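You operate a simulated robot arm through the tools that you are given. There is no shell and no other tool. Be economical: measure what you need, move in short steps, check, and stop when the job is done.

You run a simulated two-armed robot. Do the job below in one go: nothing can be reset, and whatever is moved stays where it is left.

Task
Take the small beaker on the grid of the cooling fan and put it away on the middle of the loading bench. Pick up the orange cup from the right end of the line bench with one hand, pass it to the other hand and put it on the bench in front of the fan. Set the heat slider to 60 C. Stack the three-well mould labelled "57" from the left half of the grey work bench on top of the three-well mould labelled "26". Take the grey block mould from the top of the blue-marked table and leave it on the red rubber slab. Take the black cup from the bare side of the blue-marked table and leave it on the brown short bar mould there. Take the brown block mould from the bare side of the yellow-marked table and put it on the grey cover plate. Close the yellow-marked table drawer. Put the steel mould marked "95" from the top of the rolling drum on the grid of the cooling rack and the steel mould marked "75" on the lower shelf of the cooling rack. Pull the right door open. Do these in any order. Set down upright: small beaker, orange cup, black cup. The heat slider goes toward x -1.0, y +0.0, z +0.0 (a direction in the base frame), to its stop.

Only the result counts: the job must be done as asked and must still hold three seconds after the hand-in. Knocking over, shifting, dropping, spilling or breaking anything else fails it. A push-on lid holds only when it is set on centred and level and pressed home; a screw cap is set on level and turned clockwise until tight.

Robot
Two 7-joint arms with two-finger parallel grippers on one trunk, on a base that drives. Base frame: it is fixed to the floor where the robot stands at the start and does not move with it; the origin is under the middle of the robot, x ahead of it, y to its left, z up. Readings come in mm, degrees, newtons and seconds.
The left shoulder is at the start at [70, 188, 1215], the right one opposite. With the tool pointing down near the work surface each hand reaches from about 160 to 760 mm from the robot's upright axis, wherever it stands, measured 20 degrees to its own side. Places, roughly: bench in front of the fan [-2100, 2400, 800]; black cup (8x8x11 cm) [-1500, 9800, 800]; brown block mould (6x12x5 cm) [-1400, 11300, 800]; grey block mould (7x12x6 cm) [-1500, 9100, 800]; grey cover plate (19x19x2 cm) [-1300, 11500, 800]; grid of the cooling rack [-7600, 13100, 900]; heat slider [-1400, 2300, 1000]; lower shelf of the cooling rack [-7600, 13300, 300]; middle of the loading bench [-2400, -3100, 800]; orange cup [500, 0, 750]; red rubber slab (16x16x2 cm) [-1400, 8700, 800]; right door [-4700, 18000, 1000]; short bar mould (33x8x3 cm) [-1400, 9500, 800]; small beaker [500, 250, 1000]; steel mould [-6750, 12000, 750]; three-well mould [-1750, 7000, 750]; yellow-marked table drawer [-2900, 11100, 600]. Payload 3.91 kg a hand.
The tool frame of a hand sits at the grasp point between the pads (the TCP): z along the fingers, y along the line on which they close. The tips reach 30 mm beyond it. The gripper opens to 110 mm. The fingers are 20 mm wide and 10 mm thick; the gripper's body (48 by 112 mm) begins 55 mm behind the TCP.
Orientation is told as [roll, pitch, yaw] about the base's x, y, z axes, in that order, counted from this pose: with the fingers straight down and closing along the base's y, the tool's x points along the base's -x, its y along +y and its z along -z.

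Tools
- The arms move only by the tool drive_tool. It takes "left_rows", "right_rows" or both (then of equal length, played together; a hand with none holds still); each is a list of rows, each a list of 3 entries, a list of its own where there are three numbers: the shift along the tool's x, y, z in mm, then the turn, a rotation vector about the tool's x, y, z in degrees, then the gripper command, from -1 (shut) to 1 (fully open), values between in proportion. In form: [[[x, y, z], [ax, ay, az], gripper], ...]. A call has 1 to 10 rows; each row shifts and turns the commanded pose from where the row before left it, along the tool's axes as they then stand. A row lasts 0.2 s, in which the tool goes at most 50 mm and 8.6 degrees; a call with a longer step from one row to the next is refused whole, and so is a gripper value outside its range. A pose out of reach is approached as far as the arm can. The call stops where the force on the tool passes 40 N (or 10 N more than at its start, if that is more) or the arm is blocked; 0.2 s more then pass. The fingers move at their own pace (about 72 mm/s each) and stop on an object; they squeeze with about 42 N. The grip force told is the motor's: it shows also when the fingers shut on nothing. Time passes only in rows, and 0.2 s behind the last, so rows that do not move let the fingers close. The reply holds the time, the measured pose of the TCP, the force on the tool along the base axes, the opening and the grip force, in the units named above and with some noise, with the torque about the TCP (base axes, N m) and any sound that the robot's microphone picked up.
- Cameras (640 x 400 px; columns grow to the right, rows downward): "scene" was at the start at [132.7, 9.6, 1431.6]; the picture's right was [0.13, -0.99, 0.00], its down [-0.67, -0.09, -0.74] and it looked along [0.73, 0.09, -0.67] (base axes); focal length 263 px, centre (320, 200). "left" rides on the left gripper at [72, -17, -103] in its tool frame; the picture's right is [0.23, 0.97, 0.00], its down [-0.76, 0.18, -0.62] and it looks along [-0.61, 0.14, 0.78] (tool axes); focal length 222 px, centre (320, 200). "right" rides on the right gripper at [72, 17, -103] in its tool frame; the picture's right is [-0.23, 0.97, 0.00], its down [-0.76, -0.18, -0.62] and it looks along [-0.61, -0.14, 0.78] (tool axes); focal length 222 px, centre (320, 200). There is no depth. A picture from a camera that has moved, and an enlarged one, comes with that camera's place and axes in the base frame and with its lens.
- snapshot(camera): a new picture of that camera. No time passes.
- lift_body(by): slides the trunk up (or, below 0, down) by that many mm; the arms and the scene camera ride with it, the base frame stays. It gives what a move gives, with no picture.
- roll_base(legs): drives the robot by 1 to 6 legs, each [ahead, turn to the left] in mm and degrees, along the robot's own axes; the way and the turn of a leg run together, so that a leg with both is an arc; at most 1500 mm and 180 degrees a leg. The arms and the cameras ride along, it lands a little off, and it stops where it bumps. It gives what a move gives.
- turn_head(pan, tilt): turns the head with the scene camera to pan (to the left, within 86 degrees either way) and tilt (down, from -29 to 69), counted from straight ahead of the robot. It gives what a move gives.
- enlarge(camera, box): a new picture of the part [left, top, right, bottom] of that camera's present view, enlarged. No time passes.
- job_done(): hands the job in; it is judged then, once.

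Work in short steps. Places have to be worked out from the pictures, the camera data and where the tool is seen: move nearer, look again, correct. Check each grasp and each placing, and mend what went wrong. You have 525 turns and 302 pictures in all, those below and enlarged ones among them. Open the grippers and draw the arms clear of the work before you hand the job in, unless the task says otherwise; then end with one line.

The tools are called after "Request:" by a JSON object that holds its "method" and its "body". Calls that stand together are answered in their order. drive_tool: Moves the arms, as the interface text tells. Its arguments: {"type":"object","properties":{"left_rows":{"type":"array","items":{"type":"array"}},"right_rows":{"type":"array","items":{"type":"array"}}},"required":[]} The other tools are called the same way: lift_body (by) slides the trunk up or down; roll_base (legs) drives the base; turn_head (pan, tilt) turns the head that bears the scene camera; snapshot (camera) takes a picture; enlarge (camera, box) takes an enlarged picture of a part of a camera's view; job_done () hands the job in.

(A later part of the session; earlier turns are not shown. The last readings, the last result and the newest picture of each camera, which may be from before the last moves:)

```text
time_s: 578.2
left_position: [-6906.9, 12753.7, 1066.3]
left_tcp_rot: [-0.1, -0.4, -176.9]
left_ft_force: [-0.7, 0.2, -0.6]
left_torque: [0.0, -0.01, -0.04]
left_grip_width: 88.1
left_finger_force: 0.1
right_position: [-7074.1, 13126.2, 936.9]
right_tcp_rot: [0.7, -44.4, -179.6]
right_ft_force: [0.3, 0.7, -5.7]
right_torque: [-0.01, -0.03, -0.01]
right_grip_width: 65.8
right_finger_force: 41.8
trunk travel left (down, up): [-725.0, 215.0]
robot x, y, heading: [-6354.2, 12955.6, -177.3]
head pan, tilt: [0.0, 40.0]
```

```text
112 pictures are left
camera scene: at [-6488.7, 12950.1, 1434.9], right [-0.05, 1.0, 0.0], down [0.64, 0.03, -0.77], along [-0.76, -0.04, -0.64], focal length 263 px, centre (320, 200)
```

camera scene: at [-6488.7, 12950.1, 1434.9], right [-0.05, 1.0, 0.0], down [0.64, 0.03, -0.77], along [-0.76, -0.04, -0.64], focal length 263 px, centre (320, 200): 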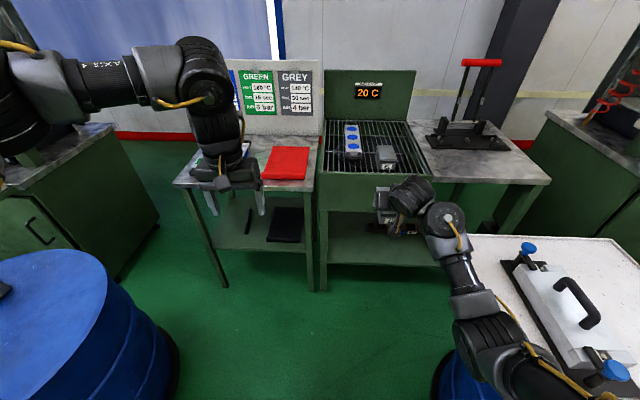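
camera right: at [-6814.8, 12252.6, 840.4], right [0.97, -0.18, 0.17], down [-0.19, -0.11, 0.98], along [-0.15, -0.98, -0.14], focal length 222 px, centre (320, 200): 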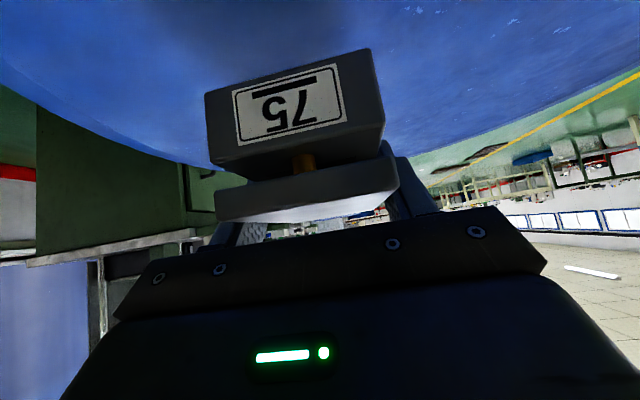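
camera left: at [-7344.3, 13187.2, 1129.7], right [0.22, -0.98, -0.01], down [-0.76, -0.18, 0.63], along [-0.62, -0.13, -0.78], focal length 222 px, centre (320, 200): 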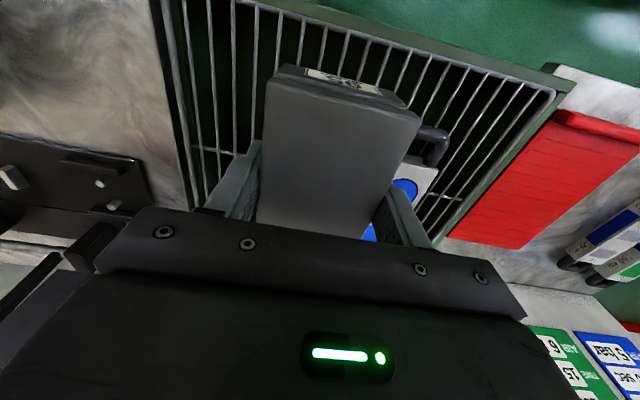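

Right elbow would be near the drum-2 board when lowered, so I shift the robot ~115 mm to the left first.

Request:
{"method": "roll_base", "body": {"legs": [[0, 60], [130, 0], [0, -57.5]]}}

Request:
{"method": "lift_body", "body": {"by": -300}}

Request:
{"method": "turn_head", "body": {"pan": -8, "tilt": 35}}

Request:
{"method": "snapshot", "body": {"camera": "scene"}}

```text
time_s: 584.7
left_position: [-6960.8, 12618.7, 1064.9]
left_tcp_rot: [-0.1, -0.4, -174.9]
left_ft_force: [0.2, -0.1, 0.4]
left_torque: [0.0, -0.01, -0.03]
left_grip_width: 88.0
left_finger_force: 0.1
right_position: [-7140.3, 12986.9, 937.2]
right_tcp_rot: [0.8, -44.5, -177.6]
right_ft_force: [-0.7, 0.3, -5.6]
right_torque: [0.0, -0.07, 0.02]
right_grip_width: 66.1
right_finger_force: 41.9
trunk travel left (down, up): [-725.0, 215.0]
robot x, y, heading: [-6412.5, 12845.7, -175.5]
head pan, tilt: [0.0, 40.0]
```

```text
time_s: 587.7
left_position: [-6960.3, 12618.0, 765.8]
left_tcp_rot: [-0.2, -0.4, -174.9]
left_ft_force: [0.3, -0.6, -0.3]
left_torque: [0.02, -0.02, 0.01]
left_grip_width: 88.0
left_finger_force: 0.1
right_position: [-7139.5, 12986.2, 637.1]
right_tcp_rot: [0.8, -44.4, -177.6]
right_ft_force: [0.0, 1.2, -5.2]
right_torque: [0.01, -0.02, -0.03]
right_grip_width: 65.8
right_finger_force: 42.1
trunk travel left (down, up): [-425.0, 515.0]
robot x, y, heading: [-6410.5, 12845.2, -175.5]
head pan, tilt: [0.0, 40.0]
```

```text
time_s: 588.4
left_position: [-6960.6, 12618.6, 764.0]
left_tcp_rot: [-0.1, -0.4, -174.9]
left_ft_force: [0.1, 0.3, -1.0]
left_torque: [-0.01, -0.01, 0.03]
left_grip_width: 88.0
left_finger_force: 0.0
right_position: [-7140.0, 12986.5, 636.5]
right_tcp_rot: [0.8, -44.4, -177.6]
right_ft_force: [0.4, 0.1, -5.9]
right_torque: [0.02, -0.06, 0.02]
right_grip_width: 65.8
right_finger_force: 42.0
trunk travel left (down, up): [-425.0, 515.0]
robot x, y, heading: [-6411.4, 12842.0, -175.5]
head pan, tilt: [-8.0, 35.0]
```

```text
111 pictures are left
camera scene: at [-6551.3, 12841.7, 1142.5], right [0.06, 1.0, 0.0], down [0.57, -0.03, -0.82], along [-0.82, 0.05, -0.57], focal length 263 px, centre (320, 200)
```

scene: 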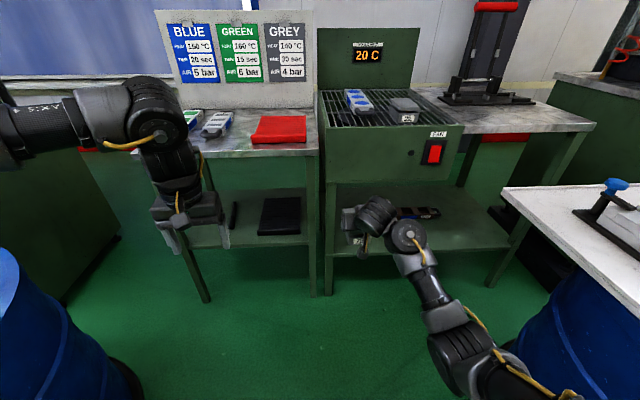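

Shelf is visible with free space left of the tray. I square the robot, raise the left hand clear and lower the right arm 150 mm.

Request:
{"method": "roll_base", "body": {"legs": [[0, -4.5]]}}

Request:
{"method": "drive_tool", "body": {"left_rows": [[[0, 0, -40], [0, 0, 0], 0.6], [[0, 0, -40], [0, 0, 0], 0.6], [[0, 0, -40], [0, 0, 0], 0.6], [[0, 0, -40], [0, 0, 0], 0.6], [[0, 0, -40], [0, 0, 0], 0.6]], "right_rows": [[[21, 0, 21.5], [0, 0, 0], -1], [[21, 0, 21.5], [0, 0, 0], -1], [[21, 0, 21.5], [0, 0, 0], -1], [[21, 0, 21.5], [0, 0, 0], -1], [[21, 0, 21.5], [0, 0, 0], -1]]}}

Request:
{"method": "snapshot", "body": {"camera": "scene"}}

Request:
{"method": "snapshot", "body": {"camera": "right"}}

```text
time_s: 589.2
left_position: [-6975.8, 12664.1, 765.9]
left_tcp_rot: [0.0, -0.4, -179.4]
left_ft_force: [0.0, 1.1, -0.7]
left_torque: [0.0, 0.01, -0.02]
left_grip_width: 88.1
left_finger_force: 0.1
right_position: [-7125.5, 13044.4, 636.6]
right_tcp_rot: [0.8, -44.4, 177.8]
right_ft_force: [-0.4, 0.2, -6.1]
right_torque: [0.0, -0.04, 0.04]
right_grip_width: 65.9
right_finger_force: 42.1
trunk travel left (down, up): [-425.0, 515.0]
robot x, y, heading: [-6415.9, 12838.9, -179.9]
head pan, tilt: [-8.0, 35.0]
```

```text
time_s: 590.4
left_position: [-6974.3, 12662.6, 967.0]
left_tcp_rot: [0.0, -0.4, -179.4]
left_ft_force: [0.7, 0.2, 0.4]
left_torque: [-0.04, 0.0, 0.01]
left_grip_width: 88.0
left_finger_force: 0.1
right_position: [-7126.2, 13043.0, 486.6]
right_tcp_rot: [0.9, -44.5, 177.8]
right_ft_force: [0.2, 0.1, -4.5]
right_torque: [0.0, -0.04, 0.01]
right_grip_width: 65.8
right_finger_force: 41.9
trunk travel left (down, up): [-425.0, 515.0]
robot x, y, heading: [-6415.0, 12841.1, -180.2]
head pan, tilt: [-8.0, 35.0]
```

```text
110 pictures are left
camera scene: at [-6550.1, 12854.0, 1142.6], right [0.14, 0.99, 0.0], down [0.57, -0.08, -0.82], along [-0.81, 0.11, -0.57], focal length 263 px, centre (320, 200)
```

scene: 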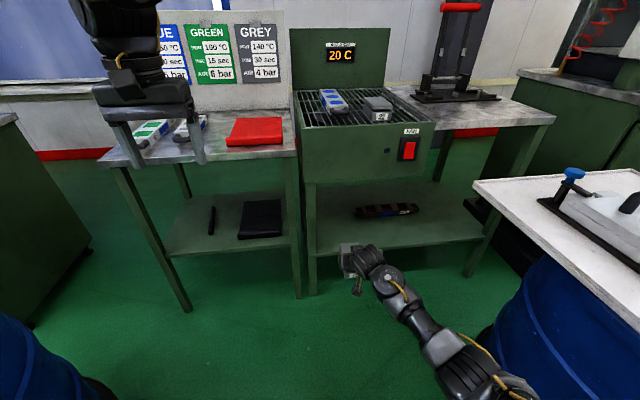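

```text
109 pictures are left
camera right: at [-7003.8, 13022.1, 509.6], right [-0.19, -0.97, 0.17], down [-0.1, 0.19, 0.98], along [-0.98, 0.17, -0.13], focal length 222 px, centre (320, 200)
```

right: 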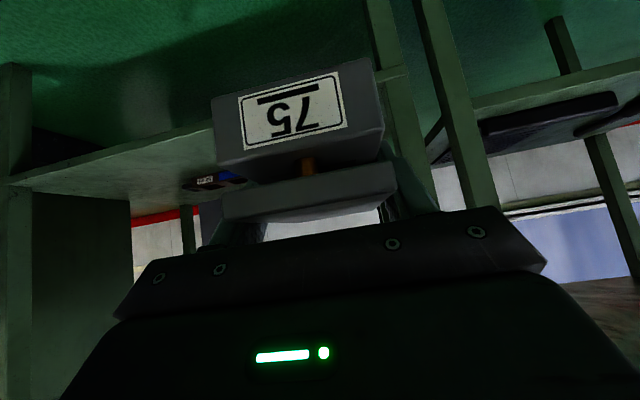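

Combining views, the shelf is at z≈300 with its front edge near x≈-7330, left leg at y≈12960. I shift the right hand +50 mm in y and lower to TCP z≈380.

Request:
{"method": "drive_tool", "body": {"right_rows": [[[19, -25, 19], [0, 0, 0], -1], [[19, -25, 19], [0, 0, 0], -1], [[19, 0, 19], [0, 0, 0], -1], [[18, 0, 18], [0, 0, 0], -1]]}}

Request:
{"method": "snapshot", "body": {"camera": "right"}}

Request:
{"method": "snapshot", "body": {"camera": "scene"}}

```text
time_s: 591.4
left_position: [-6974.8, 12661.9, 966.7]
left_tcp_rot: [-0.1, -0.3, -179.3]
left_ft_force: [-0.2, 0.1, 0.3]
left_torque: [-0.02, 0.01, 0.01]
left_grip_width: 87.9
left_finger_force: 0.1
right_position: [-7125.2, 13091.0, 379.6]
right_tcp_rot: [0.8, -44.4, 177.8]
right_ft_force: [-0.9, 0.9, -4.6]
right_torque: [-0.02, -0.07, 0.02]
right_grip_width: 66.0
right_finger_force: 42.1
trunk travel left (down, up): [-425.0, 515.0]
robot x, y, heading: [-6413.4, 12841.5, -179.9]
head pan, tilt: [-8.0, 35.0]
```

```text
108 pictures are left
camera right: at [-7002.3, 13070.5, 402.7], right [-0.19, -0.97, 0.17], down [-0.1, 0.19, 0.98], along [-0.98, 0.17, -0.14], focal length 222 px, centre (320, 200)
```

right: 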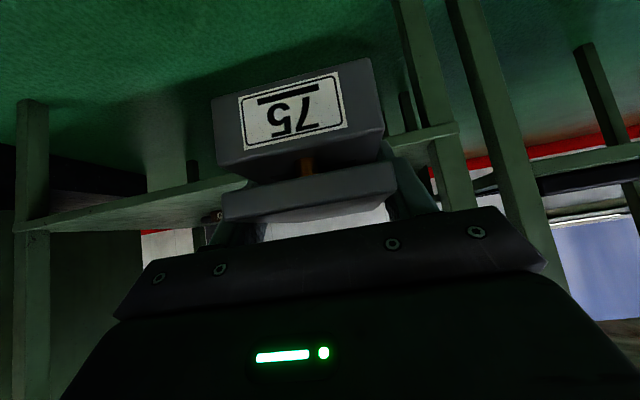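

```text
107 pictures are left
camera scene: at [-6551.1, 12852.8, 1142.5], right [0.14, 0.99, 0.0], down [0.57, -0.08, -0.82], along [-0.81, 0.11, -0.57], focal length 263 px, centre (320, 200)
```

scene: 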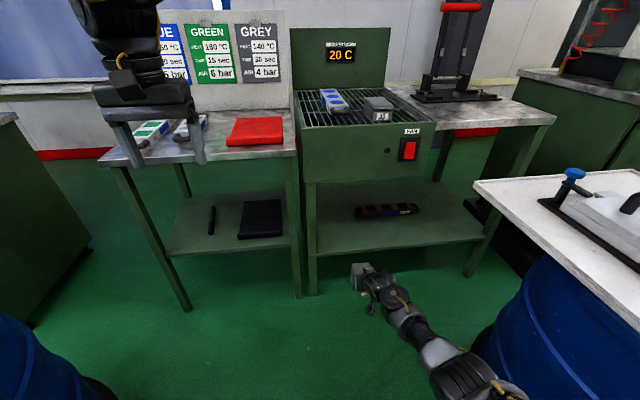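

Path is clear between the legs. I drive forward 200 mm and check.

Request:
{"method": "roll_base", "body": {"legs": [[200, 0]]}}

Request:
{"method": "snapshot", "body": {"camera": "scene"}}

Request:
{"method": "snapshot", "body": {"camera": "right"}}

```text
time_s: 593.0
left_position: [-7173.8, 12662.7, 964.4]
left_tcp_rot: [-0.1, -0.3, -179.5]
left_ft_force: [-0.1, -0.4, 0.6]
left_torque: [-0.02, -0.04, -0.04]
left_grip_width: 88.0
left_finger_force: 0.2
right_position: [-7322.7, 13090.7, 379.6]
right_tcp_rot: [0.7, -44.4, 177.8]
right_ft_force: [0.3, -0.7, -5.4]
right_torque: [-0.02, -0.05, -0.02]
right_grip_width: 65.9
right_finger_force: 42.2
trunk travel left (down, up): [-425.0, 515.0]
robot x, y, heading: [-6607.9, 12840.6, -180.1]
head pan, tilt: [-8.0, 35.0]
```

```text
106 pictures are left
camera scene: at [-6749.8, 12852.7, 1142.3], right [0.14, 0.99, 0.0], down [0.57, -0.08, -0.82], along [-0.81, 0.11, -0.58], focal length 263 px, centre (320, 200)
```

scene: 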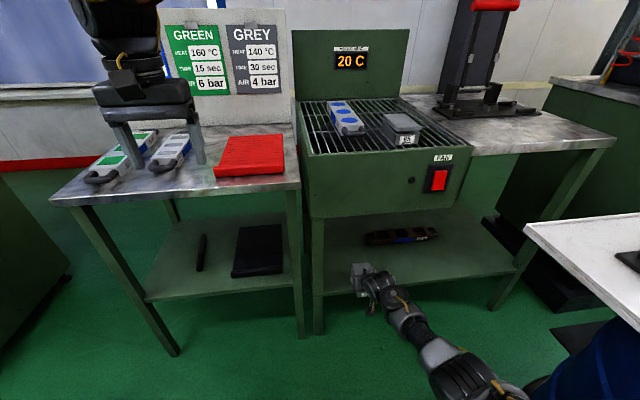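

```text
105 pictures are left
camera right: at [-7200.0, 13071.0, 402.3], right [-0.19, -0.97, 0.17], down [-0.1, 0.19, 0.98], along [-0.98, 0.17, -0.14], focal length 222 px, centre (320, 200)
```

right: 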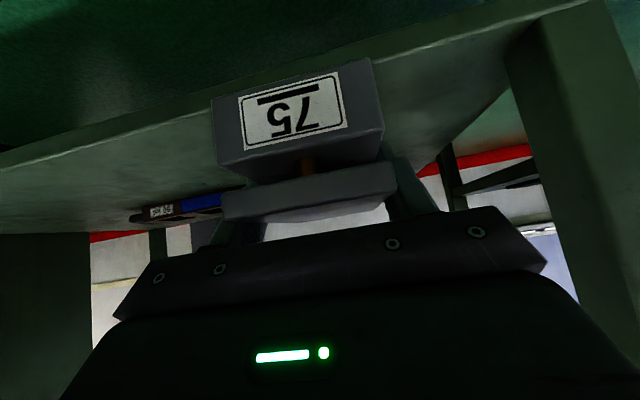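

Shelf front edge ≈x -7359, z≈280. I raise the left hand a bit more and go 110 mm deeper.

Request:
{"method": "drive_tool", "body": {"left_rows": [[[0, 0, -30], [0, 0, 0], 0.6], [[0, 0, -30], [0, 0, 0], 0.6]]}}

Request:
{"method": "roll_base", "body": {"legs": [[115, 0]]}}

Request:
{"method": "snapshot", "body": {"camera": "right"}}

Request:
{"method": "snapshot", "body": {"camera": "scene"}}

```text
time_s: 593.6
left_position: [-7168.5, 12662.8, 1022.7]
left_tcp_rot: [0.1, -0.6, -179.8]
left_ft_force: [-0.2, 0.3, 0.1]
left_torque: [0.01, 0.01, 0.02]
left_grip_width: 88.1
left_finger_force: 0.0
left hand out of reach, approached as far as the arm can: row 2
right_position: [-7322.7, 13092.5, 380.1]
right_tcp_rot: [0.8, -44.4, 177.6]
right_ft_force: [0.4, -0.9, -5.8]
right_torque: [-0.02, -0.04, 0.01]
right_grip_width: 65.9
right_finger_force: 41.9
trunk travel left (down, up): [-425.0, 515.0]
robot x, y, heading: [-6609.8, 12843.4, -179.9]
head pan, tilt: [-8.0, 35.0]
```

```text
time_s: 594.9
left_position: [-7286.1, 12662.5, 1022.5]
left_tcp_rot: [-0.1, -0.5, -179.5]
left_ft_force: [-0.2, 0.8, 0.2]
left_torque: [0.0, -0.07, -0.01]
left_grip_width: 87.9
left_finger_force: 0.1
right_position: [-7437.5, 13092.4, 377.1]
right_tcp_rot: [0.8, -44.2, 177.7]
right_ft_force: [-1.1, 0.1, -4.9]
right_torque: [0.01, -0.04, 0.05]
right_grip_width: 66.0
right_finger_force: 41.7
trunk travel left (down, up): [-425.0, 515.0]
robot x, y, heading: [-6725.3, 12838.0, 180.1]
head pan, tilt: [-8.0, 35.0]
```

```text
104 pictures are left
camera right: at [-7315.1, 13071.4, 402.0], right [-0.19, -0.97, 0.17], down [-0.1, 0.19, 0.98], along [-0.98, 0.17, -0.14], focal length 222 px, centre (320, 200)
```

right: 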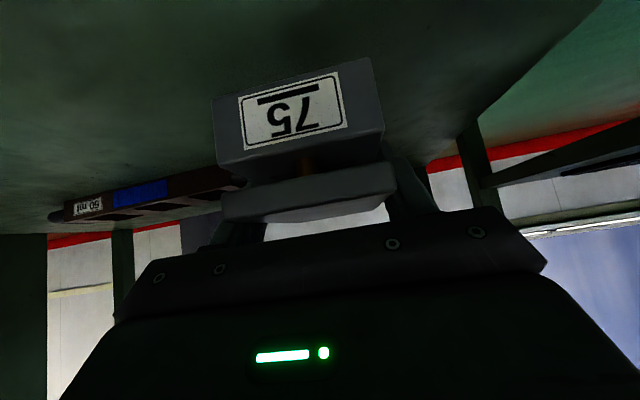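

```text
103 pictures are left
camera scene: at [-6865.4, 12852.9, 1142.3], right [0.14, 0.99, 0.0], down [0.57, -0.08, -0.82], along [-0.81, 0.11, -0.58], focal length 263 px, centre (320, 200)
```

scene: 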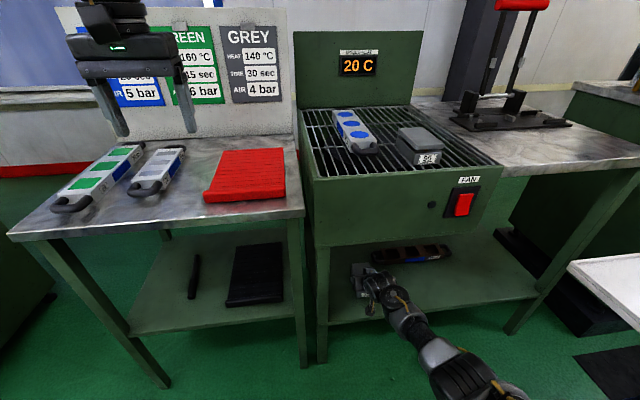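

The mould is over the free part of the shelf. I lower 40 mm, then step to contact.

Request:
{"method": "drive_tool", "body": {"right_rows": [[[14, 0, 14.2], [0, 0, 0], -1], [[14, 0, 14.2], [0, 0, 0], -1]]}}

Request:
{"method": "drive_tool", "body": {"right_rows": [[[3.5, 0, 3.5], [0, 0, 0], -1]]}}

Request:
{"method": "snapshot", "body": {"camera": "right"}}

```text
time_s: 595.5
left_position: [-7283.9, 12662.4, 1022.8]
left_tcp_rot: [0.0, -0.6, -179.5]
left_ft_force: [0.5, -0.1, 0.0]
left_torque: [0.01, -0.01, 0.02]
left_grip_width: 88.0
left_finger_force: 0.0
right_position: [-7435.8, 13091.4, 339.2]
right_tcp_rot: [0.8, -44.3, 177.7]
right_ft_force: [-0.2, -0.4, -4.9]
right_torque: [0.02, -0.05, 0.02]
right_grip_width: 65.9
right_finger_force: 41.5
trunk travel left (down, up): [-425.0, 515.0]
robot x, y, heading: [-6725.6, 12840.7, 179.7]
head pan, tilt: [-8.0, 35.0]
```

```text
time_s: 595.9
left_position: [-7283.9, 12662.1, 1022.9]
left_tcp_rot: [0.1, -0.7, -179.5]
left_ft_force: [0.3, -0.2, -0.9]
left_torque: [0.01, 0.01, -0.03]
left_grip_width: 88.0
left_finger_force: 0.1
right_position: [-7436.7, 13091.7, 338.6]
right_tcp_rot: [0.8, -44.8, 177.7]
right_ft_force: [0.6, 2.2, 7.1]
right_torque: [0.37, -0.65, 0.0]
right_grip_width: 66.0
right_finger_force: 41.9
trunk travel left (down, up): [-425.0, 515.0]
robot x, y, heading: [-6722.6, 12841.1, 180.1]
head pan, tilt: [-8.0, 35.0]
```

```text
102 pictures are left
camera right: at [-7315.1, 13071.2, 360.7], right [-0.19, -0.97, 0.17], down [-0.1, 0.19, 0.98], along [-0.98, 0.17, -0.13], focal length 222 px, centre (320, 200)
```

right: 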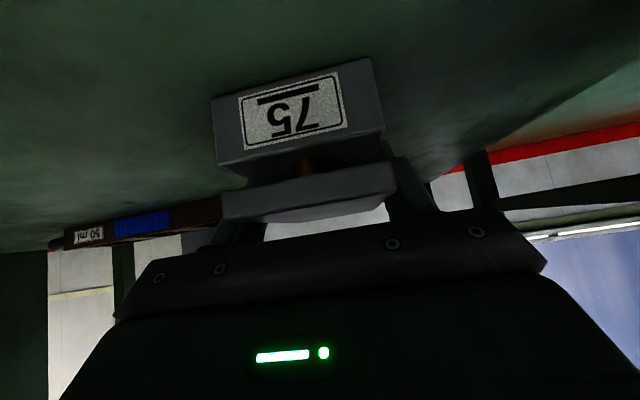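

Contact with the shelf. I open and withdraw back along the finger axis.

Request:
{"method": "drive_tool", "body": {"right_rows": [[[0, 0, 0], [0, 0, 0], 0.2], [[0, 0, 0], [0, 0, 0], 0.7], [[0, 0, 0], [0, 0, 0], 0.7], [[0, 0, -15], [0, 0, 0], 0.7], [[0, 0, -30], [0, 0, 0], 0.7], [[0, 0, -40], [0, 0, 0], 0.7], [[10, 0, -40], [0, 0, 0], 0.7]]}}

Request:
{"method": "snapshot", "body": {"camera": "right"}}

```text
time_s: 597.5
left_position: [-7283.6, 12662.2, 1022.8]
left_tcp_rot: [0.0, -0.6, -179.6]
left_ft_force: [0.4, -0.2, 1.0]
left_torque: [-0.01, 0.01, 0.0]
left_grip_width: 88.4
left_finger_force: 0.1
right_position: [-7341.0, 13089.8, 418.8]
right_tcp_rot: [0.8, -44.4, 177.7]
right_ft_force: [0.3, 0.1, 0.3]
right_torque: [-0.01, 0.01, 0.01]
right_grip_width: 93.7
right_finger_force: 0.0
trunk travel left (down, up): [-425.0, 515.0]
robot x, y, heading: [-6725.6, 12839.6, 179.9]
head pan, tilt: [-8.0, 35.0]
```

```text
101 pictures are left
camera right: at [-7219.2, 13068.7, 441.4], right [-0.19, -0.97, 0.17], down [-0.1, 0.19, 0.98], along [-0.98, 0.17, -0.14], focal length 222 px, centre (320, 200)
```

right: 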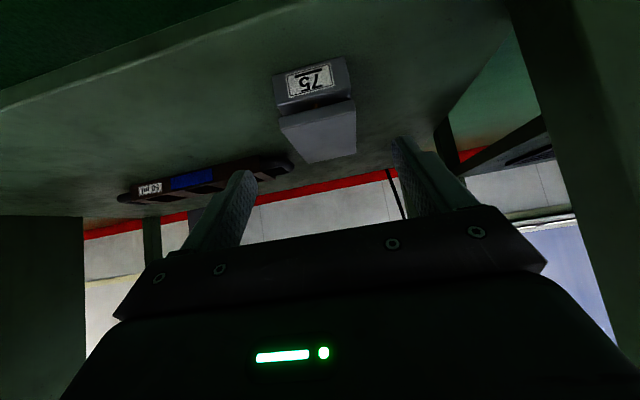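

75 stands on the lower shelf. I back out, raise the trunk and view the result.

Request:
{"method": "roll_base", "body": {"legs": [[-350, 0]]}}

Request:
{"method": "snapshot", "body": {"camera": "scene"}}

Request:
{"method": "lift_body", "body": {"by": 300}}

```text
time_s: 599.7
left_position: [-6929.3, 12663.9, 1022.6]
left_tcp_rot: [0.0, -0.7, -179.6]
left_ft_force: [-0.6, -0.2, -0.2]
left_torque: [-0.03, 0.04, 0.0]
left_grip_width: 87.8
left_finger_force: 0.0
right_position: [-6988.0, 13089.2, 418.1]
right_tcp_rot: [0.8, -44.5, 177.9]
right_ft_force: [-0.9, 0.8, -0.2]
right_torque: [0.02, 0.01, 0.03]
right_grip_width: 93.5
right_finger_force: 0.0
trunk travel left (down, up): [-425.0, 515.0]
robot x, y, heading: [-6374.2, 12839.1, -179.9]
head pan, tilt: [-8.0, 35.0]
```

```text
100 pictures are left
camera scene: at [-6508.8, 12852.6, 1142.7], right [0.14, 0.99, 0.0], down [0.57, -0.08, -0.82], along [-0.81, 0.11, -0.57], focal length 263 px, centre (320, 200)
```

scene: 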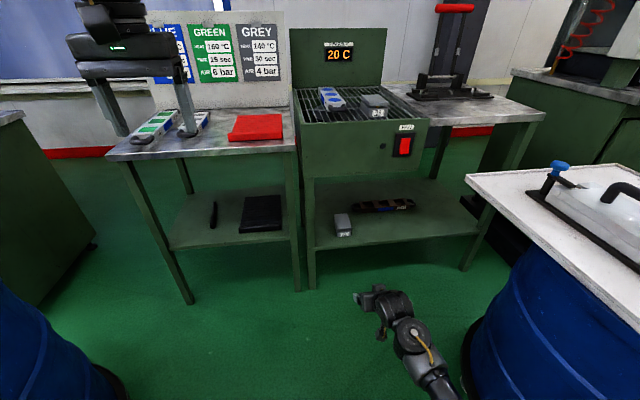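

```text
time_s: 602.7
left_position: [-6929.5, 12662.2, 1323.4]
left_tcp_rot: [-0.1, -0.7, -179.5]
left_ft_force: [0.2, -0.3, -0.2]
left_torque: [0.04, -0.04, 0.02]
left_grip_width: 88.1
left_finger_force: 0.1
right_position: [-6989.9, 13088.8, 717.4]
right_tcp_rot: [0.8, -44.4, 177.7]
right_ft_force: [0.3, -0.7, 0.3]
right_torque: [0.0, -0.01, 0.03]
right_grip_width: 93.6
right_finger_force: 0.0
trunk travel left (down, up): [-725.0, 215.0]
robot x, y, heading: [-6368.7, 12841.0, -179.7]
head pan, tilt: [-8.0, 35.0]
```

Both moulds are in place. I restore the arms to a travel pose.

Request:
{"method": "drive_tool", "body": {"left_rows": [[[0, 0, 40], [0, 0, 0], 0.6], [[0, 0, 40], [0, 0, 0], 0.6], [[0, 0, 40], [0, 0, 0], 0.6], [[0, 0, 40], [0, 0, 0], 0.6], [[0, 0, 40], [0, 0, 0], 0.6], [[0, 0, 40], [0, 0, 0], 0.6], [[0, 0, 20], [0, 0, 0], 0.6], [[0, 0, 0], [0, 0, 0], 0.6]], "right_rows": [[[-28, 0, -28], [0, 0, 0], 0.6], [[-28, 0, -28], [0, 0, 0], 0.6], [[-28, 0, -28], [0, 0, 0], 0.6], [[-28, 0, -28], [0, 0, 0], 0.6], [[-28, 0, -28], [0, 0, 0], 0.6], [[-28, 0, -28], [0, 0, 0], 0.6], [[-28, 0, -28], [0, 0, 0], 0.6], [[0, 0, 0], [0, 0, 0], 0.6]]}}

Request:
{"method": "drive_tool", "body": {"right_rows": [[[0, 0, 0], [0, 8.5, 0], 0.6], [[0, 0, 0], [0, 8.5, 0], 0.6], [[0, 0, 0], [0, 8.5, 0], 0.6], [[0, 0, 0], [0, 8.5, 0], 0.6], [[0, 0, 0], [0, 8.5, 0], 0.6], [[30, 0, 0], [0, 2, 0], 0.6], [[40, 0, 0], [0, 0, 0], 0.6], [[40, 0, 0], [0, 0, 0], 0.6]]}}

```text
time_s: 604.5
left_position: [-6933.4, 12662.3, 1062.7]
left_tcp_rot: [-0.1, -0.7, -179.5]
left_ft_force: [-0.2, -0.6, 0.5]
left_torque: [-0.02, -0.02, -0.03]
left_grip_width: 88.0
left_finger_force: 0.0
right_position: [-6991.1, 13091.6, 996.2]
right_tcp_rot: [0.6, -44.4, 177.8]
right_ft_force: [0.1, 0.8, 0.7]
right_torque: [-0.01, 0.03, -0.02]
right_grip_width: 88.1
right_finger_force: 0.0
trunk travel left (down, up): [-725.0, 215.0]
robot x, y, heading: [-6370.6, 12844.7, -179.9]
head pan, tilt: [-8.0, 35.0]
```

```text
time_s: 605.0
left_position: [-6934.8, 12661.2, 1063.0]
left_tcp_rot: [0.0, -0.6, -179.5]
left_ft_force: [0.3, -0.4, 0.5]
left_torque: [0.06, 0.01, 0.04]
left_grip_width: 88.1
left_finger_force: 0.1
right_position: [-6996.4, 13090.3, 999.2]
right_tcp_rot: [1.1, -39.0, 177.7]
right_ft_force: [-35.4, -11.8, -18.6]
right_torque: [0.67, 1.05, -1.91]
right_grip_width: 88.0
right_finger_force: 0.2
right hand out of reach, approached as far as the arm can: row 2
trunk travel left (down, up): [-725.0, 215.0]
robot x, y, heading: [-6379.6, 12839.8, -179.8]
head pan, tilt: [-8.0, 35.0]
stopped in row 2 (right hand): the force on the tool passed its limit (the readings are from after the stop); the commanded pose is now the measured one
```

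The right hand met a force of 35 N; I look at what it touches.

Request:
{"method": "snapshot", "body": {"camera": "scene"}}

Request:
{"method": "snapshot", "body": {"camera": "right"}}

```text
99 pictures are left
camera scene: at [-6510.7, 12851.8, 1442.5], right [0.14, 0.99, 0.0], down [0.57, -0.08, -0.82], along [-0.81, 0.11, -0.57], focal length 263 px, centre (320, 200)
```

scene: 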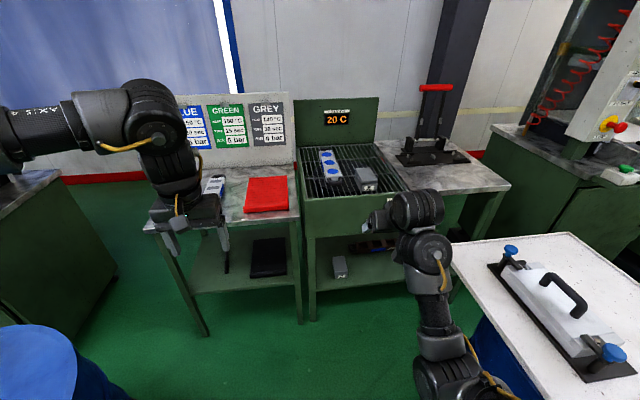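

```text
98 pictures are left
camera right: at [-6876.7, 13069.4, 1032.9], right [-0.21, -0.97, 0.16], down [-0.19, 0.2, 0.96], along [-0.96, 0.17, -0.23], focal length 222 px, centre (320, 200)
```

right: 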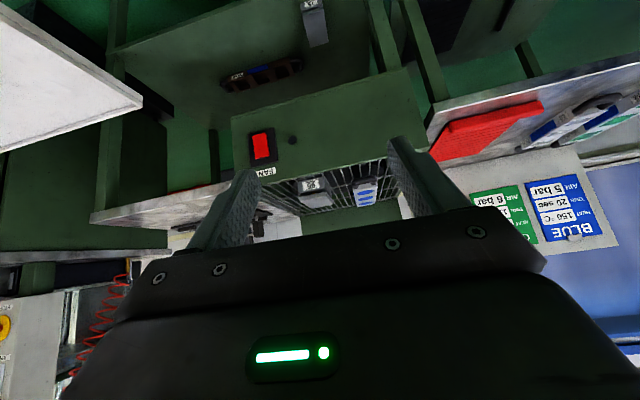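

Likely the right elbow is close to the drum-2 board edge. I rotate the robot left, away from the board, before untilting the hand.

Request:
{"method": "roll_base", "body": {"legs": [[0, 40]]}}

Request:
{"method": "snapshot", "body": {"camera": "scene"}}

```text
time_s: 606.0
left_position: [-6911.9, 12603.7, 1062.0]
left_tcp_rot: [-0.2, -0.7, -173.7]
left_ft_force: [-0.6, 0.3, 0.1]
left_torque: [0.02, 0.04, 0.03]
left_grip_width: 87.9
left_finger_force: 0.1
right_position: [-7018.2, 13024.5, 999.2]
right_tcp_rot: [1.1, -39.1, -176.7]
right_ft_force: [-12.3, -5.8, -6.5]
right_torque: [0.24, 0.37, -0.7]
right_grip_width: 88.0
right_finger_force: 0.1
trunk travel left (down, up): [-725.0, 215.0]
robot x, y, heading: [-6369.2, 12841.5, -174.2]
head pan, tilt: [-8.0, 35.0]
stopped in leg 1: the force on the tool passed its limit (the readings are from after the stop); the commanded pose is now the measured one
```

```text
97 pictures are left
camera scene: at [-6510.0, 12836.5, 1442.6], right [0.04, 1.0, 0.0], down [0.57, -0.02, -0.82], along [-0.82, 0.03, -0.57], focal length 263 px, centre (320, 200)
```

scene: 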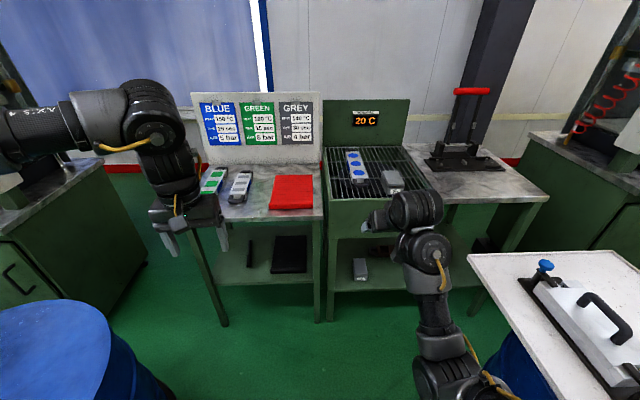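

The force stays with the arm, so it is internal (wrist folded too far). I undo the last rotation to relax it, then swing the robot to open floor.

Request:
{"method": "drive_tool", "body": {"right_rows": [[[0, 0, 0], [0, -5, 0], 0.6], [[14, 0, 14], [0, 0, 0], 0.6], [[14, 0, 14], [0, 0, 0], 0.6]]}}

Request:
{"method": "roll_base", "body": {"legs": [[0, 60]]}}

```text
time_s: 606.8
left_position: [-6912.1, 12606.5, 1062.1]
left_tcp_rot: [0.0, -0.8, -173.7]
left_ft_force: [0.5, -0.9, -1.3]
left_torque: [-0.01, 0.0, 0.0]
left_grip_width: 88.0
left_finger_force: 0.2
right_position: [-7016.8, 13027.3, 958.4]
right_tcp_rot: [1.3, -44.0, -176.9]
right_ft_force: [-0.3, -0.6, 0.5]
right_torque: [-0.01, 0.01, 0.03]
right_grip_width: 88.0
right_finger_force: 0.3
trunk travel left (down, up): [-725.0, 215.0]
robot x, y, heading: [-6370.3, 12843.1, -174.2]
head pan, tilt: [-8.0, 35.0]
```

```text
time_s: 609.8
left_position: [-6441.7, 12256.2, 1062.6]
left_tcp_rot: [0.0, -0.7, -114.1]
left_ft_force: [-0.5, -0.8, -0.2]
left_torque: [0.01, 0.02, -0.01]
left_grip_width: 88.1
left_finger_force: 0.0
right_position: [-6857.1, 12378.8, 959.0]
right_tcp_rot: [1.2, -44.0, -117.3]
right_ft_force: [0.4, -0.2, -0.2]
right_torque: [-0.02, 0.0, 0.0]
right_grip_width: 88.0
right_finger_force: 0.0
trunk travel left (down, up): [-725.0, 215.0]
robot x, y, heading: [-6376.0, 12842.4, -114.8]
head pan, tilt: [-8.0, 35.0]
```

Force is gone. I turn on to face the open lane (east), then untilt with the hand moved outward and lower.

Request:
{"method": "roll_base", "body": {"legs": [[0, 115], [400, 0]]}}

Request:
{"method": "drive_tool", "body": {"right_rows": [[[21, -30, 21], [0, 0, 0], 0.6], [[21, -30, 21], [0, 0, 0], 0.6], [[21, -30, 21], [0, 0, 0], 0.6], [[0, -30, 0], [0, 0, 0], 0.6]]}}

Request:
{"method": "snapshot", "body": {"camera": "scene"}}

```text
time_s: 617.1
left_position: [-5412.5, 13022.9, 1062.1]
left_tcp_rot: [0.0, -0.7, 0.7]
left_ft_force: [0.0, 0.4, 0.2]
left_torque: [0.02, 0.01, 0.0]
left_grip_width: 88.0
left_finger_force: 0.2
right_position: [-5350.3, 12594.1, 958.0]
right_tcp_rot: [1.3, -44.1, -2.5]
right_ft_force: [1.4, 0.2, -0.3]
right_torque: [-0.05, 0.01, 0.01]
right_grip_width: 87.9
right_finger_force: 0.1
trunk travel left (down, up): [-725.0, 215.0]
robot x, y, heading: [-5973.7, 12845.5, 0.2]
head pan, tilt: [-8.0, 35.0]
```

```text
time_s: 618.1
left_position: [-5413.9, 13022.6, 1063.2]
left_tcp_rot: [0.0, -0.8, 0.6]
left_ft_force: [-0.4, 0.0, -0.1]
left_torque: [-0.02, -0.01, -0.01]
left_grip_width: 87.8
left_finger_force: 0.1
right_position: [-5355.6, 12475.8, 867.8]
right_tcp_rot: [1.2, -43.8, -2.6]
right_ft_force: [-0.2, -0.2, 0.9]
right_torque: [0.02, 0.0, -0.02]
right_grip_width: 87.9
right_finger_force: 0.2
trunk travel left (down, up): [-725.0, 215.0]
robot x, y, heading: [-5977.8, 12842.9, 0.2]
head pan, tilt: [-8.0, 35.0]
```

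```text
96 pictures are left
camera scene: at [-5836.9, 12828.2, 1442.6], right [-0.14, -0.99, 0.0], down [-0.57, 0.08, -0.82], along [0.81, -0.11, -0.57], focal length 263 px, centre (320, 200)
```

scene: 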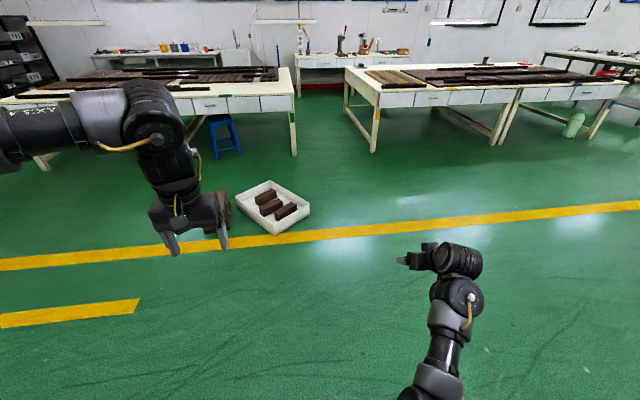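

Open floor. I untilt the right hand in small increments.

Request:
{"method": "drive_tool", "body": {"right_rows": [[[0, 0, 0], [0, 8, 0], 0.6], [[0, 0, 0], [0, 8, 0], 0.6], [[0, 0, 0], [0, 8, 0], 0.6], [[0, 0, 0], [0, 8, 0], 0.6], [[0, 0, 0], [0, 8, 0], 0.6], [[0, 0, 0], [0, 3, 0], 0.6]]}}

Request:
{"method": "snapshot", "body": {"camera": "scene"}}

```text
time_s: 619.0
left_position: [-5412.5, 13023.9, 1062.3]
left_tcp_rot: [0.1, -0.6, 0.7]
left_ft_force: [0.8, 0.1, 0.1]
left_torque: [0.02, 0.01, 0.02]
left_grip_width: 88.0
left_finger_force: 0.0
right_position: [-5351.9, 12475.4, 868.8]
right_tcp_rot: [0.5, -19.1, -1.5]
right_ft_force: [25.8, -1.6, -26.3]
right_torque: [-0.35, -0.51, -0.28]
right_grip_width: 88.1
right_finger_force: 0.0
trunk travel left (down, up): [-725.0, 215.0]
robot x, y, heading: [-5975.0, 12843.3, -0.2]
head pan, tilt: [-8.0, 35.0]
stopped in row 4 (right hand): the force on the tool passed its limit (the readings are from after the stop); the commanded pose is now the measured one
```

```text
95 pictures are left
camera scene: at [-5836.5, 12828.5, 1442.5], right [-0.14, -0.99, 0.0], down [-0.57, 0.08, -0.82], along [0.81, -0.11, -0.57], focal length 263 px, centre (320, 200)
```

scene: 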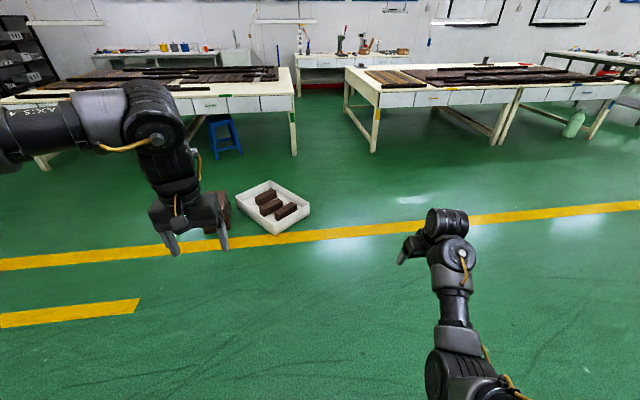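

I lower and extend the hand to open the wrist angle, then continue.

Request:
{"method": "drive_tool", "body": {"right_rows": [[[-4.4, 0, 33], [0, 0, 0], 0.6], [[-4.4, 0, 33], [0, 0, 0], 0.6], [[-4.4, 0, 33], [0, 0, 0], 0.6], [[-4.4, 0, 33], [0, 0, 0], 0.6], [[0, 0, 0], [0, 6, 0], 0.6], [[0, 0, 0], [0, 6, 0], 0.6], [[0, 0, 0], [0, 6, 0], 0.6]]}}

Request:
{"method": "snapshot", "body": {"camera": "scene"}}

```text
time_s: 620.6
left_position: [-5412.7, 13022.7, 1060.6]
left_tcp_rot: [0.0, -0.5, 0.7]
left_ft_force: [0.7, -1.4, 0.5]
left_torque: [0.01, 0.02, -0.03]
left_grip_width: 88.3
left_finger_force: 0.0
right_position: [-5292.8, 12475.4, 748.8]
right_tcp_rot: [0.6, -0.7, -1.3]
right_ft_force: [-0.6, -0.3, 0.2]
right_torque: [-0.01, -0.01, -0.03]
right_grip_width: 87.9
right_finger_force: 0.0
trunk travel left (down, up): [-725.0, 215.0]
robot x, y, heading: [-5974.2, 12843.1, -0.0]
head pan, tilt: [-8.0, 35.0]
```

```text
94 pictures are left
camera scene: at [-5836.3, 12829.0, 1442.5], right [-0.14, -0.99, 0.0], down [-0.57, 0.08, -0.82], along [0.81, -0.11, -0.57], focal length 263 px, centre (320, 200)
```

scene: 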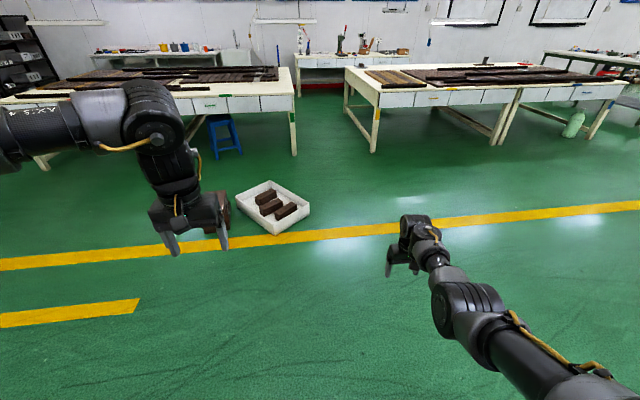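

The right hand is straight again. Now the door: I turn to face north (+y) and look.

Request:
{"method": "roll_base", "body": {"legs": [[0, 78]]}}

Request:
{"method": "turn_head", "body": {"pan": 0, "tilt": 8}}

Request:
{"method": "snapshot", "body": {"camera": "scene"}}

```text
time_s: 624.4
left_position: [-6038.8, 13426.3, 1063.3]
left_tcp_rot: [0.0, -0.7, 79.0]
left_ft_force: [-0.1, 0.0, -0.5]
left_torque: [0.0, 0.01, 0.01]
left_grip_width: 88.4
left_finger_force: 0.0
right_position: [-5478.2, 13437.2, 748.9]
right_tcp_rot: [0.6, -0.9, 77.1]
right_ft_force: [0.6, 0.9, 0.1]
right_torque: [0.01, 0.02, -0.02]
right_grip_width: 87.8
right_finger_force: 0.1
trunk travel left (down, up): [-725.0, 215.0]
robot x, y, heading: [-5975.5, 12844.0, 78.4]
head pan, tilt: [-8.0, 35.0]
```

```text
time_s: 625.3
left_position: [-6037.8, 13427.0, 1062.4]
left_tcp_rot: [0.1, -0.7, 79.0]
left_ft_force: [-0.5, 0.7, -0.3]
left_torque: [0.0, 0.01, 0.0]
left_grip_width: 88.0
left_finger_force: 0.0
right_position: [-5477.7, 13436.5, 748.3]
right_tcp_rot: [0.6, -0.9, 77.0]
right_ft_force: [-0.5, -0.3, -0.1]
right_torque: [0.01, 0.02, 0.03]
right_grip_width: 87.9
right_finger_force: 0.1
trunk travel left (down, up): [-725.0, 215.0]
robot x, y, heading: [-5973.6, 12843.2, 78.2]
head pan, tilt: [0.0, 8.0]
```

```text
93 pictures are left
camera scene: at [-5945.6, 12980.9, 1485.9], right [0.98, -0.2, 0.0], down [-0.03, -0.14, -0.99], along [0.2, 0.97, -0.14], focal length 263 px, centre (320, 200)
```

scene: 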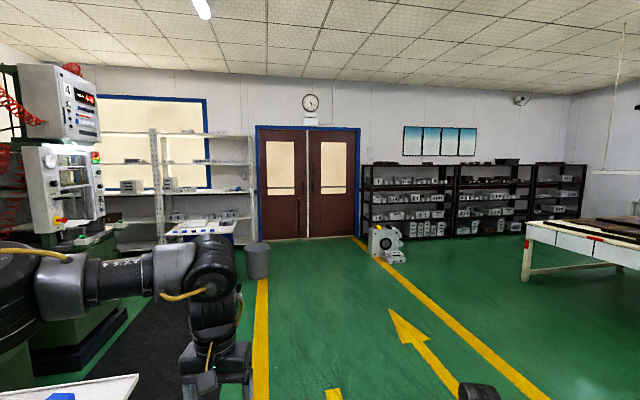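

Request:
{"method": "enlarge", "body": {"camera": "scene", "box": [248, 115, 408, 270]}}

```text
2.58 times, centred on (328, 192) of scene
camera zoom: at [-5945.6, 12980.9, 1485.9], right [0.98, -0.2, 0.0], down [-0.03, -0.14, -0.99], along [0.2, 0.97, -0.14], focal length 678 px, centre (299, 219)
```

zoom: 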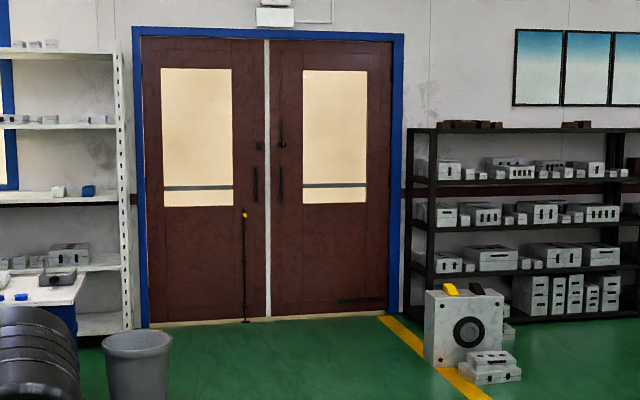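

The right leaf has a vertical pull handle at about [-5050,17985,1040], hinge on the right. I drive straight up the lane toward it.

Request:
{"method": "roll_base", "body": {"legs": [[1300, 0], [1300, 0], [1200, 0]]}}

Request:
{"method": "snapshot", "body": {"camera": "scene"}}

```text
time_s: 643.6
left_position: [-5264.3, 17134.8, 1063.6]
left_tcp_rot: [0.0, -0.7, 79.1]
left_ft_force: [0.2, -0.9, -0.7]
left_torque: [-0.02, -0.03, 0.06]
left_grip_width: 87.7
left_finger_force: 0.1
right_position: [-4703.1, 17145.2, 749.3]
right_tcp_rot: [0.5, -0.9, 76.9]
right_ft_force: [-0.4, -0.2, -0.7]
right_torque: [-0.02, 0.04, 0.0]
right_grip_width: 88.1
right_finger_force: 0.1
trunk travel left (down, up): [-725.0, 215.0]
robot x, y, heading: [-5198.9, 16551.0, 78.6]
head pan, tilt: [0.0, 8.0]
```

```text
91 pictures are left
camera scene: at [-5170.7, 16689.3, 1486.0], right [0.98, -0.2, 0.0], down [-0.03, -0.14, -0.99], along [0.2, 0.97, -0.14], focal length 263 px, centre (320, 200)
```

scene: 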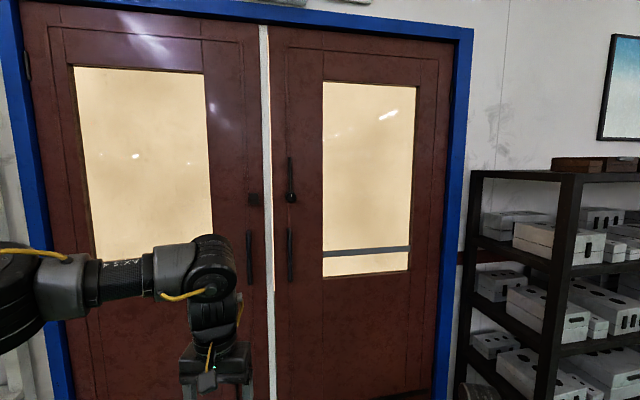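

Request:
{"method": "enlarge", "body": {"camera": "scene", "box": [225, 140, 385, 300]}}

```text
2.50 times, centred on (305, 220) of scene
camera zoom: at [-5170.7, 16689.3, 1486.0], right [0.98, -0.2, 0.0], down [-0.03, -0.14, -0.99], along [0.2, 0.97, -0.14], focal length 657 px, centre (358, 150)
```

zoom: 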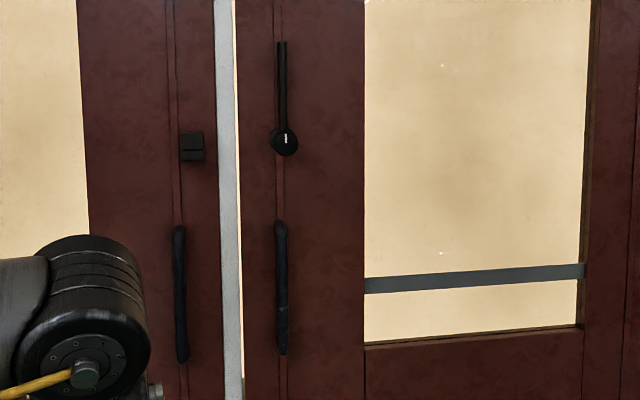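

The latch lever is upright (disengaged), so pulling the vertical bar handle should do. I first shape the right hand in free space: tilt it forward in stages.

Request:
{"method": "drive_tool", "body": {"right_rows": [[[0, 0, 0], [0, -8.5, 0], 1], [[0, 0, 0], [0, -8.5, 0], 1], [[0, 0, 0], [0, -8.5, 0], 1], [[0, 0, 0], [0, -8.5, 0], 1], [[0, 0, 0], [0, -8.5, 0], 1], [[0, 0, 0], [0, -8.5, 0], 1], [[0, 0, 0], [0, -8.5, 0], 1]]}}

Request:
{"method": "drive_tool", "body": {"right_rows": [[[-35, 10, -20], [0, 0, 0], 1], [[-35, 10, -20], [0, 0, 0], 1], [[-35, 10, -20], [0, 0, 0], 1], [[-35, 10, -20], [0, 0, 0], 1], [[-35, 10, -20], [0, 0, 0], 1], [[0, 0, 0], [0, -8.5, 0], 1], [[0, 0, 0], [0, -8.5, 0], 1], [[0, 0, 0], [0, -8.5, 0], 1]]}}

Request:
{"method": "turn_head", "body": {"pan": -15, "tilt": 25}}

Request:
{"method": "snapshot", "body": {"camera": "scene"}}

```text
time_s: 645.2
left_position: [-5263.6, 17136.2, 1063.3]
left_tcp_rot: [0.0, -0.7, 79.1]
left_ft_force: [-0.4, 0.2, -1.1]
left_torque: [0.01, -0.01, 0.0]
left_grip_width: 88.0
left_finger_force: 0.0
right_position: [-4702.6, 17143.8, 750.7]
right_tcp_rot: [1.2, -60.5, 76.0]
right_ft_force: [0.3, 0.6, 0.7]
right_torque: [-0.03, 0.02, 0.04]
right_grip_width: 110.3
right_finger_force: 0.1
trunk travel left (down, up): [-725.0, 215.0]
robot x, y, heading: [-5200.6, 16552.6, 78.4]
head pan, tilt: [0.0, 8.0]
```

```text
time_s: 647.0
left_position: [-5264.4, 17135.3, 1063.1]
left_tcp_rot: [-0.1, -0.8, 79.1]
left_ft_force: [0.6, -0.5, 0.3]
left_torque: [0.0, 0.01, -0.02]
left_grip_width: 88.1
left_finger_force: 0.0
right_position: [-4749.9, 17155.1, 951.8]
right_tcp_rot: [7.9, -85.9, 69.1]
right_ft_force: [0.2, 0.7, -0.2]
right_torque: [0.0, 0.01, -0.02]
right_grip_width: 110.1
right_finger_force: 0.1
trunk travel left (down, up): [-725.0, 215.0]
robot x, y, heading: [-5199.9, 16549.9, 78.6]
head pan, tilt: [0.0, 8.0]
```

```text
time_s: 647.8
left_position: [-5263.8, 17136.0, 1063.8]
left_tcp_rot: [0.0, -0.7, 79.0]
left_ft_force: [0.1, -0.7, 0.2]
left_torque: [0.0, -0.01, -0.01]
left_grip_width: 88.1
left_finger_force: 0.1
right_position: [-4749.1, 17154.4, 951.7]
right_tcp_rot: [8.0, -85.7, 69.1]
right_ft_force: [0.4, -0.2, -0.4]
right_torque: [-0.01, -0.01, 0.01]
right_grip_width: 110.1
right_finger_force: 0.0
trunk travel left (down, up): [-725.0, 215.0]
robot x, y, heading: [-5203.8, 16550.5, 78.5]
head pan, tilt: [-15.0, 25.0]
```

```text
89 pictures are left
camera scene: at [-5148.2, 16681.0, 1458.5], right [0.9, -0.45, 0.0], down [-0.19, -0.38, -0.91], along [0.4, 0.81, -0.42], focal length 263 px, centre (320, 200)
```

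scene: 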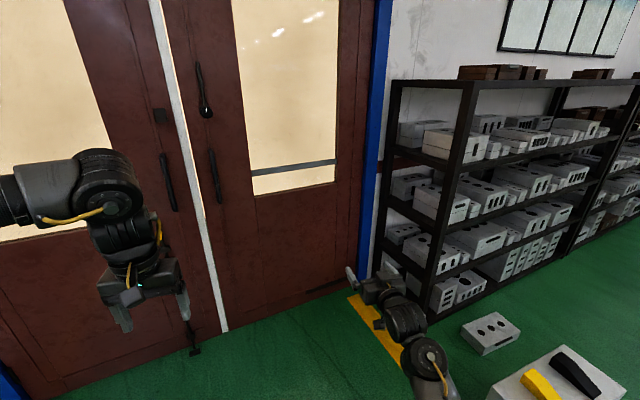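

The right hand is now horizontal. I square up to the door and approach to ~300 mm short of the handle.

Request:
{"method": "roll_base", "body": {"legs": [[0, 17], [380, 0]]}}

Request:
{"method": "drive_tool", "body": {"right_rows": [[[0, 30, 0], [0, 0, 0], 1], [[0, 30, 0], [0, 0, 0], 1]]}}

Request:
{"method": "turn_head", "body": {"pan": -12, "tilt": 25}}

Request:
{"method": "snapshot", "body": {"camera": "scene"}}

Request:
{"method": "snapshot", "body": {"camera": "right"}}

```text
time_s: 651.1
left_position: [-5467.0, 17470.6, 1063.4]
left_tcp_rot: [0.0, -0.7, 96.0]
left_ft_force: [-0.1, 0.0, 0.1]
left_torque: [-0.01, -0.02, 0.01]
left_grip_width: 87.7
left_finger_force: 0.0
right_position: [-4980.0, 17636.1, 951.3]
right_tcp_rot: [8.1, -85.9, 85.8]
right_ft_force: [0.4, 0.2, 0.0]
right_torque: [0.03, 0.0, -0.01]
right_grip_width: 110.3
right_finger_force: 0.0
trunk travel left (down, up): [-725.0, 215.0]
robot x, y, heading: [-5235.4, 16927.2, 95.3]
head pan, tilt: [-15.0, 25.0]
```

```text
time_s: 651.7
left_position: [-5466.9, 17470.5, 1062.1]
left_tcp_rot: [-0.1, -0.7, 95.9]
left_ft_force: [0.7, 0.2, 0.4]
left_torque: [0.0, 0.0, 0.02]
left_grip_width: 88.1
left_finger_force: 0.0
right_position: [-5041.2, 17632.7, 952.4]
right_tcp_rot: [6.8, -85.9, 87.2]
right_ft_force: [-0.5, -0.5, 0.0]
right_torque: [-0.04, 0.01, -0.03]
right_grip_width: 110.0
right_finger_force: 0.0
trunk travel left (down, up): [-725.0, 215.0]
robot x, y, heading: [-5233.6, 16929.9, 95.1]
head pan, tilt: [-15.0, 25.0]
```

```text
time_s: 652.4
left_position: [-5466.4, 17470.1, 1064.2]
left_tcp_rot: [0.0, -0.7, 95.8]
left_ft_force: [-0.2, 0.9, -1.2]
left_torque: [0.01, -0.01, 0.01]
left_grip_width: 87.9
left_finger_force: 0.0
right_position: [-5040.0, 17633.1, 951.7]
right_tcp_rot: [8.1, -85.9, 85.9]
right_ft_force: [-0.4, -0.1, 0.3]
right_torque: [-0.03, 0.0, 0.01]
right_grip_width: 110.0
right_finger_force: 0.1
trunk travel left (down, up): [-725.0, 215.0]
robot x, y, heading: [-5235.1, 16930.3, 95.4]
head pan, tilt: [-12.0, 25.0]
```

```text
88 pictures are left
camera scene: at [-5228.8, 17069.3, 1458.4], right [0.99, -0.12, 0.0], down [-0.05, -0.42, -0.91], along [0.11, 0.9, -0.42], focal length 263 px, centre (320, 200)
```

scene: 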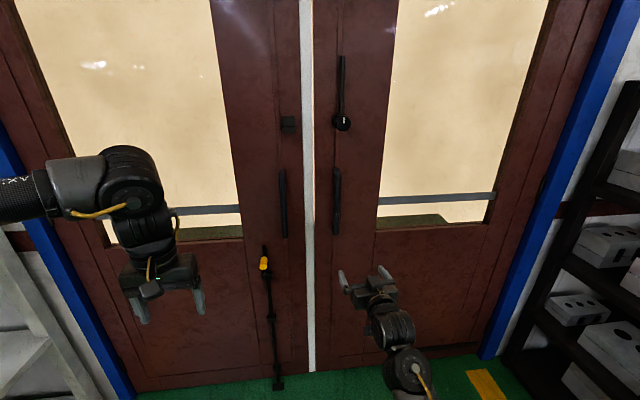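

```text
87 pictures are left
camera right: at [-5051.1, 17523.6, 887.7], right [-0.97, -0.05, 0.24], down [0.22, -0.55, 0.8], along [0.09, 0.83, 0.55], focal length 222 px, centre (320, 200)
```

right: 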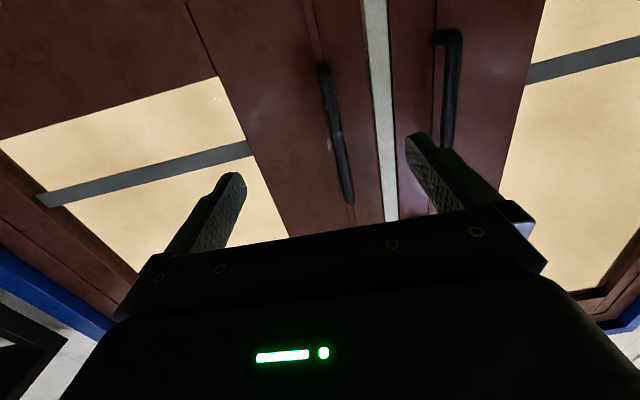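

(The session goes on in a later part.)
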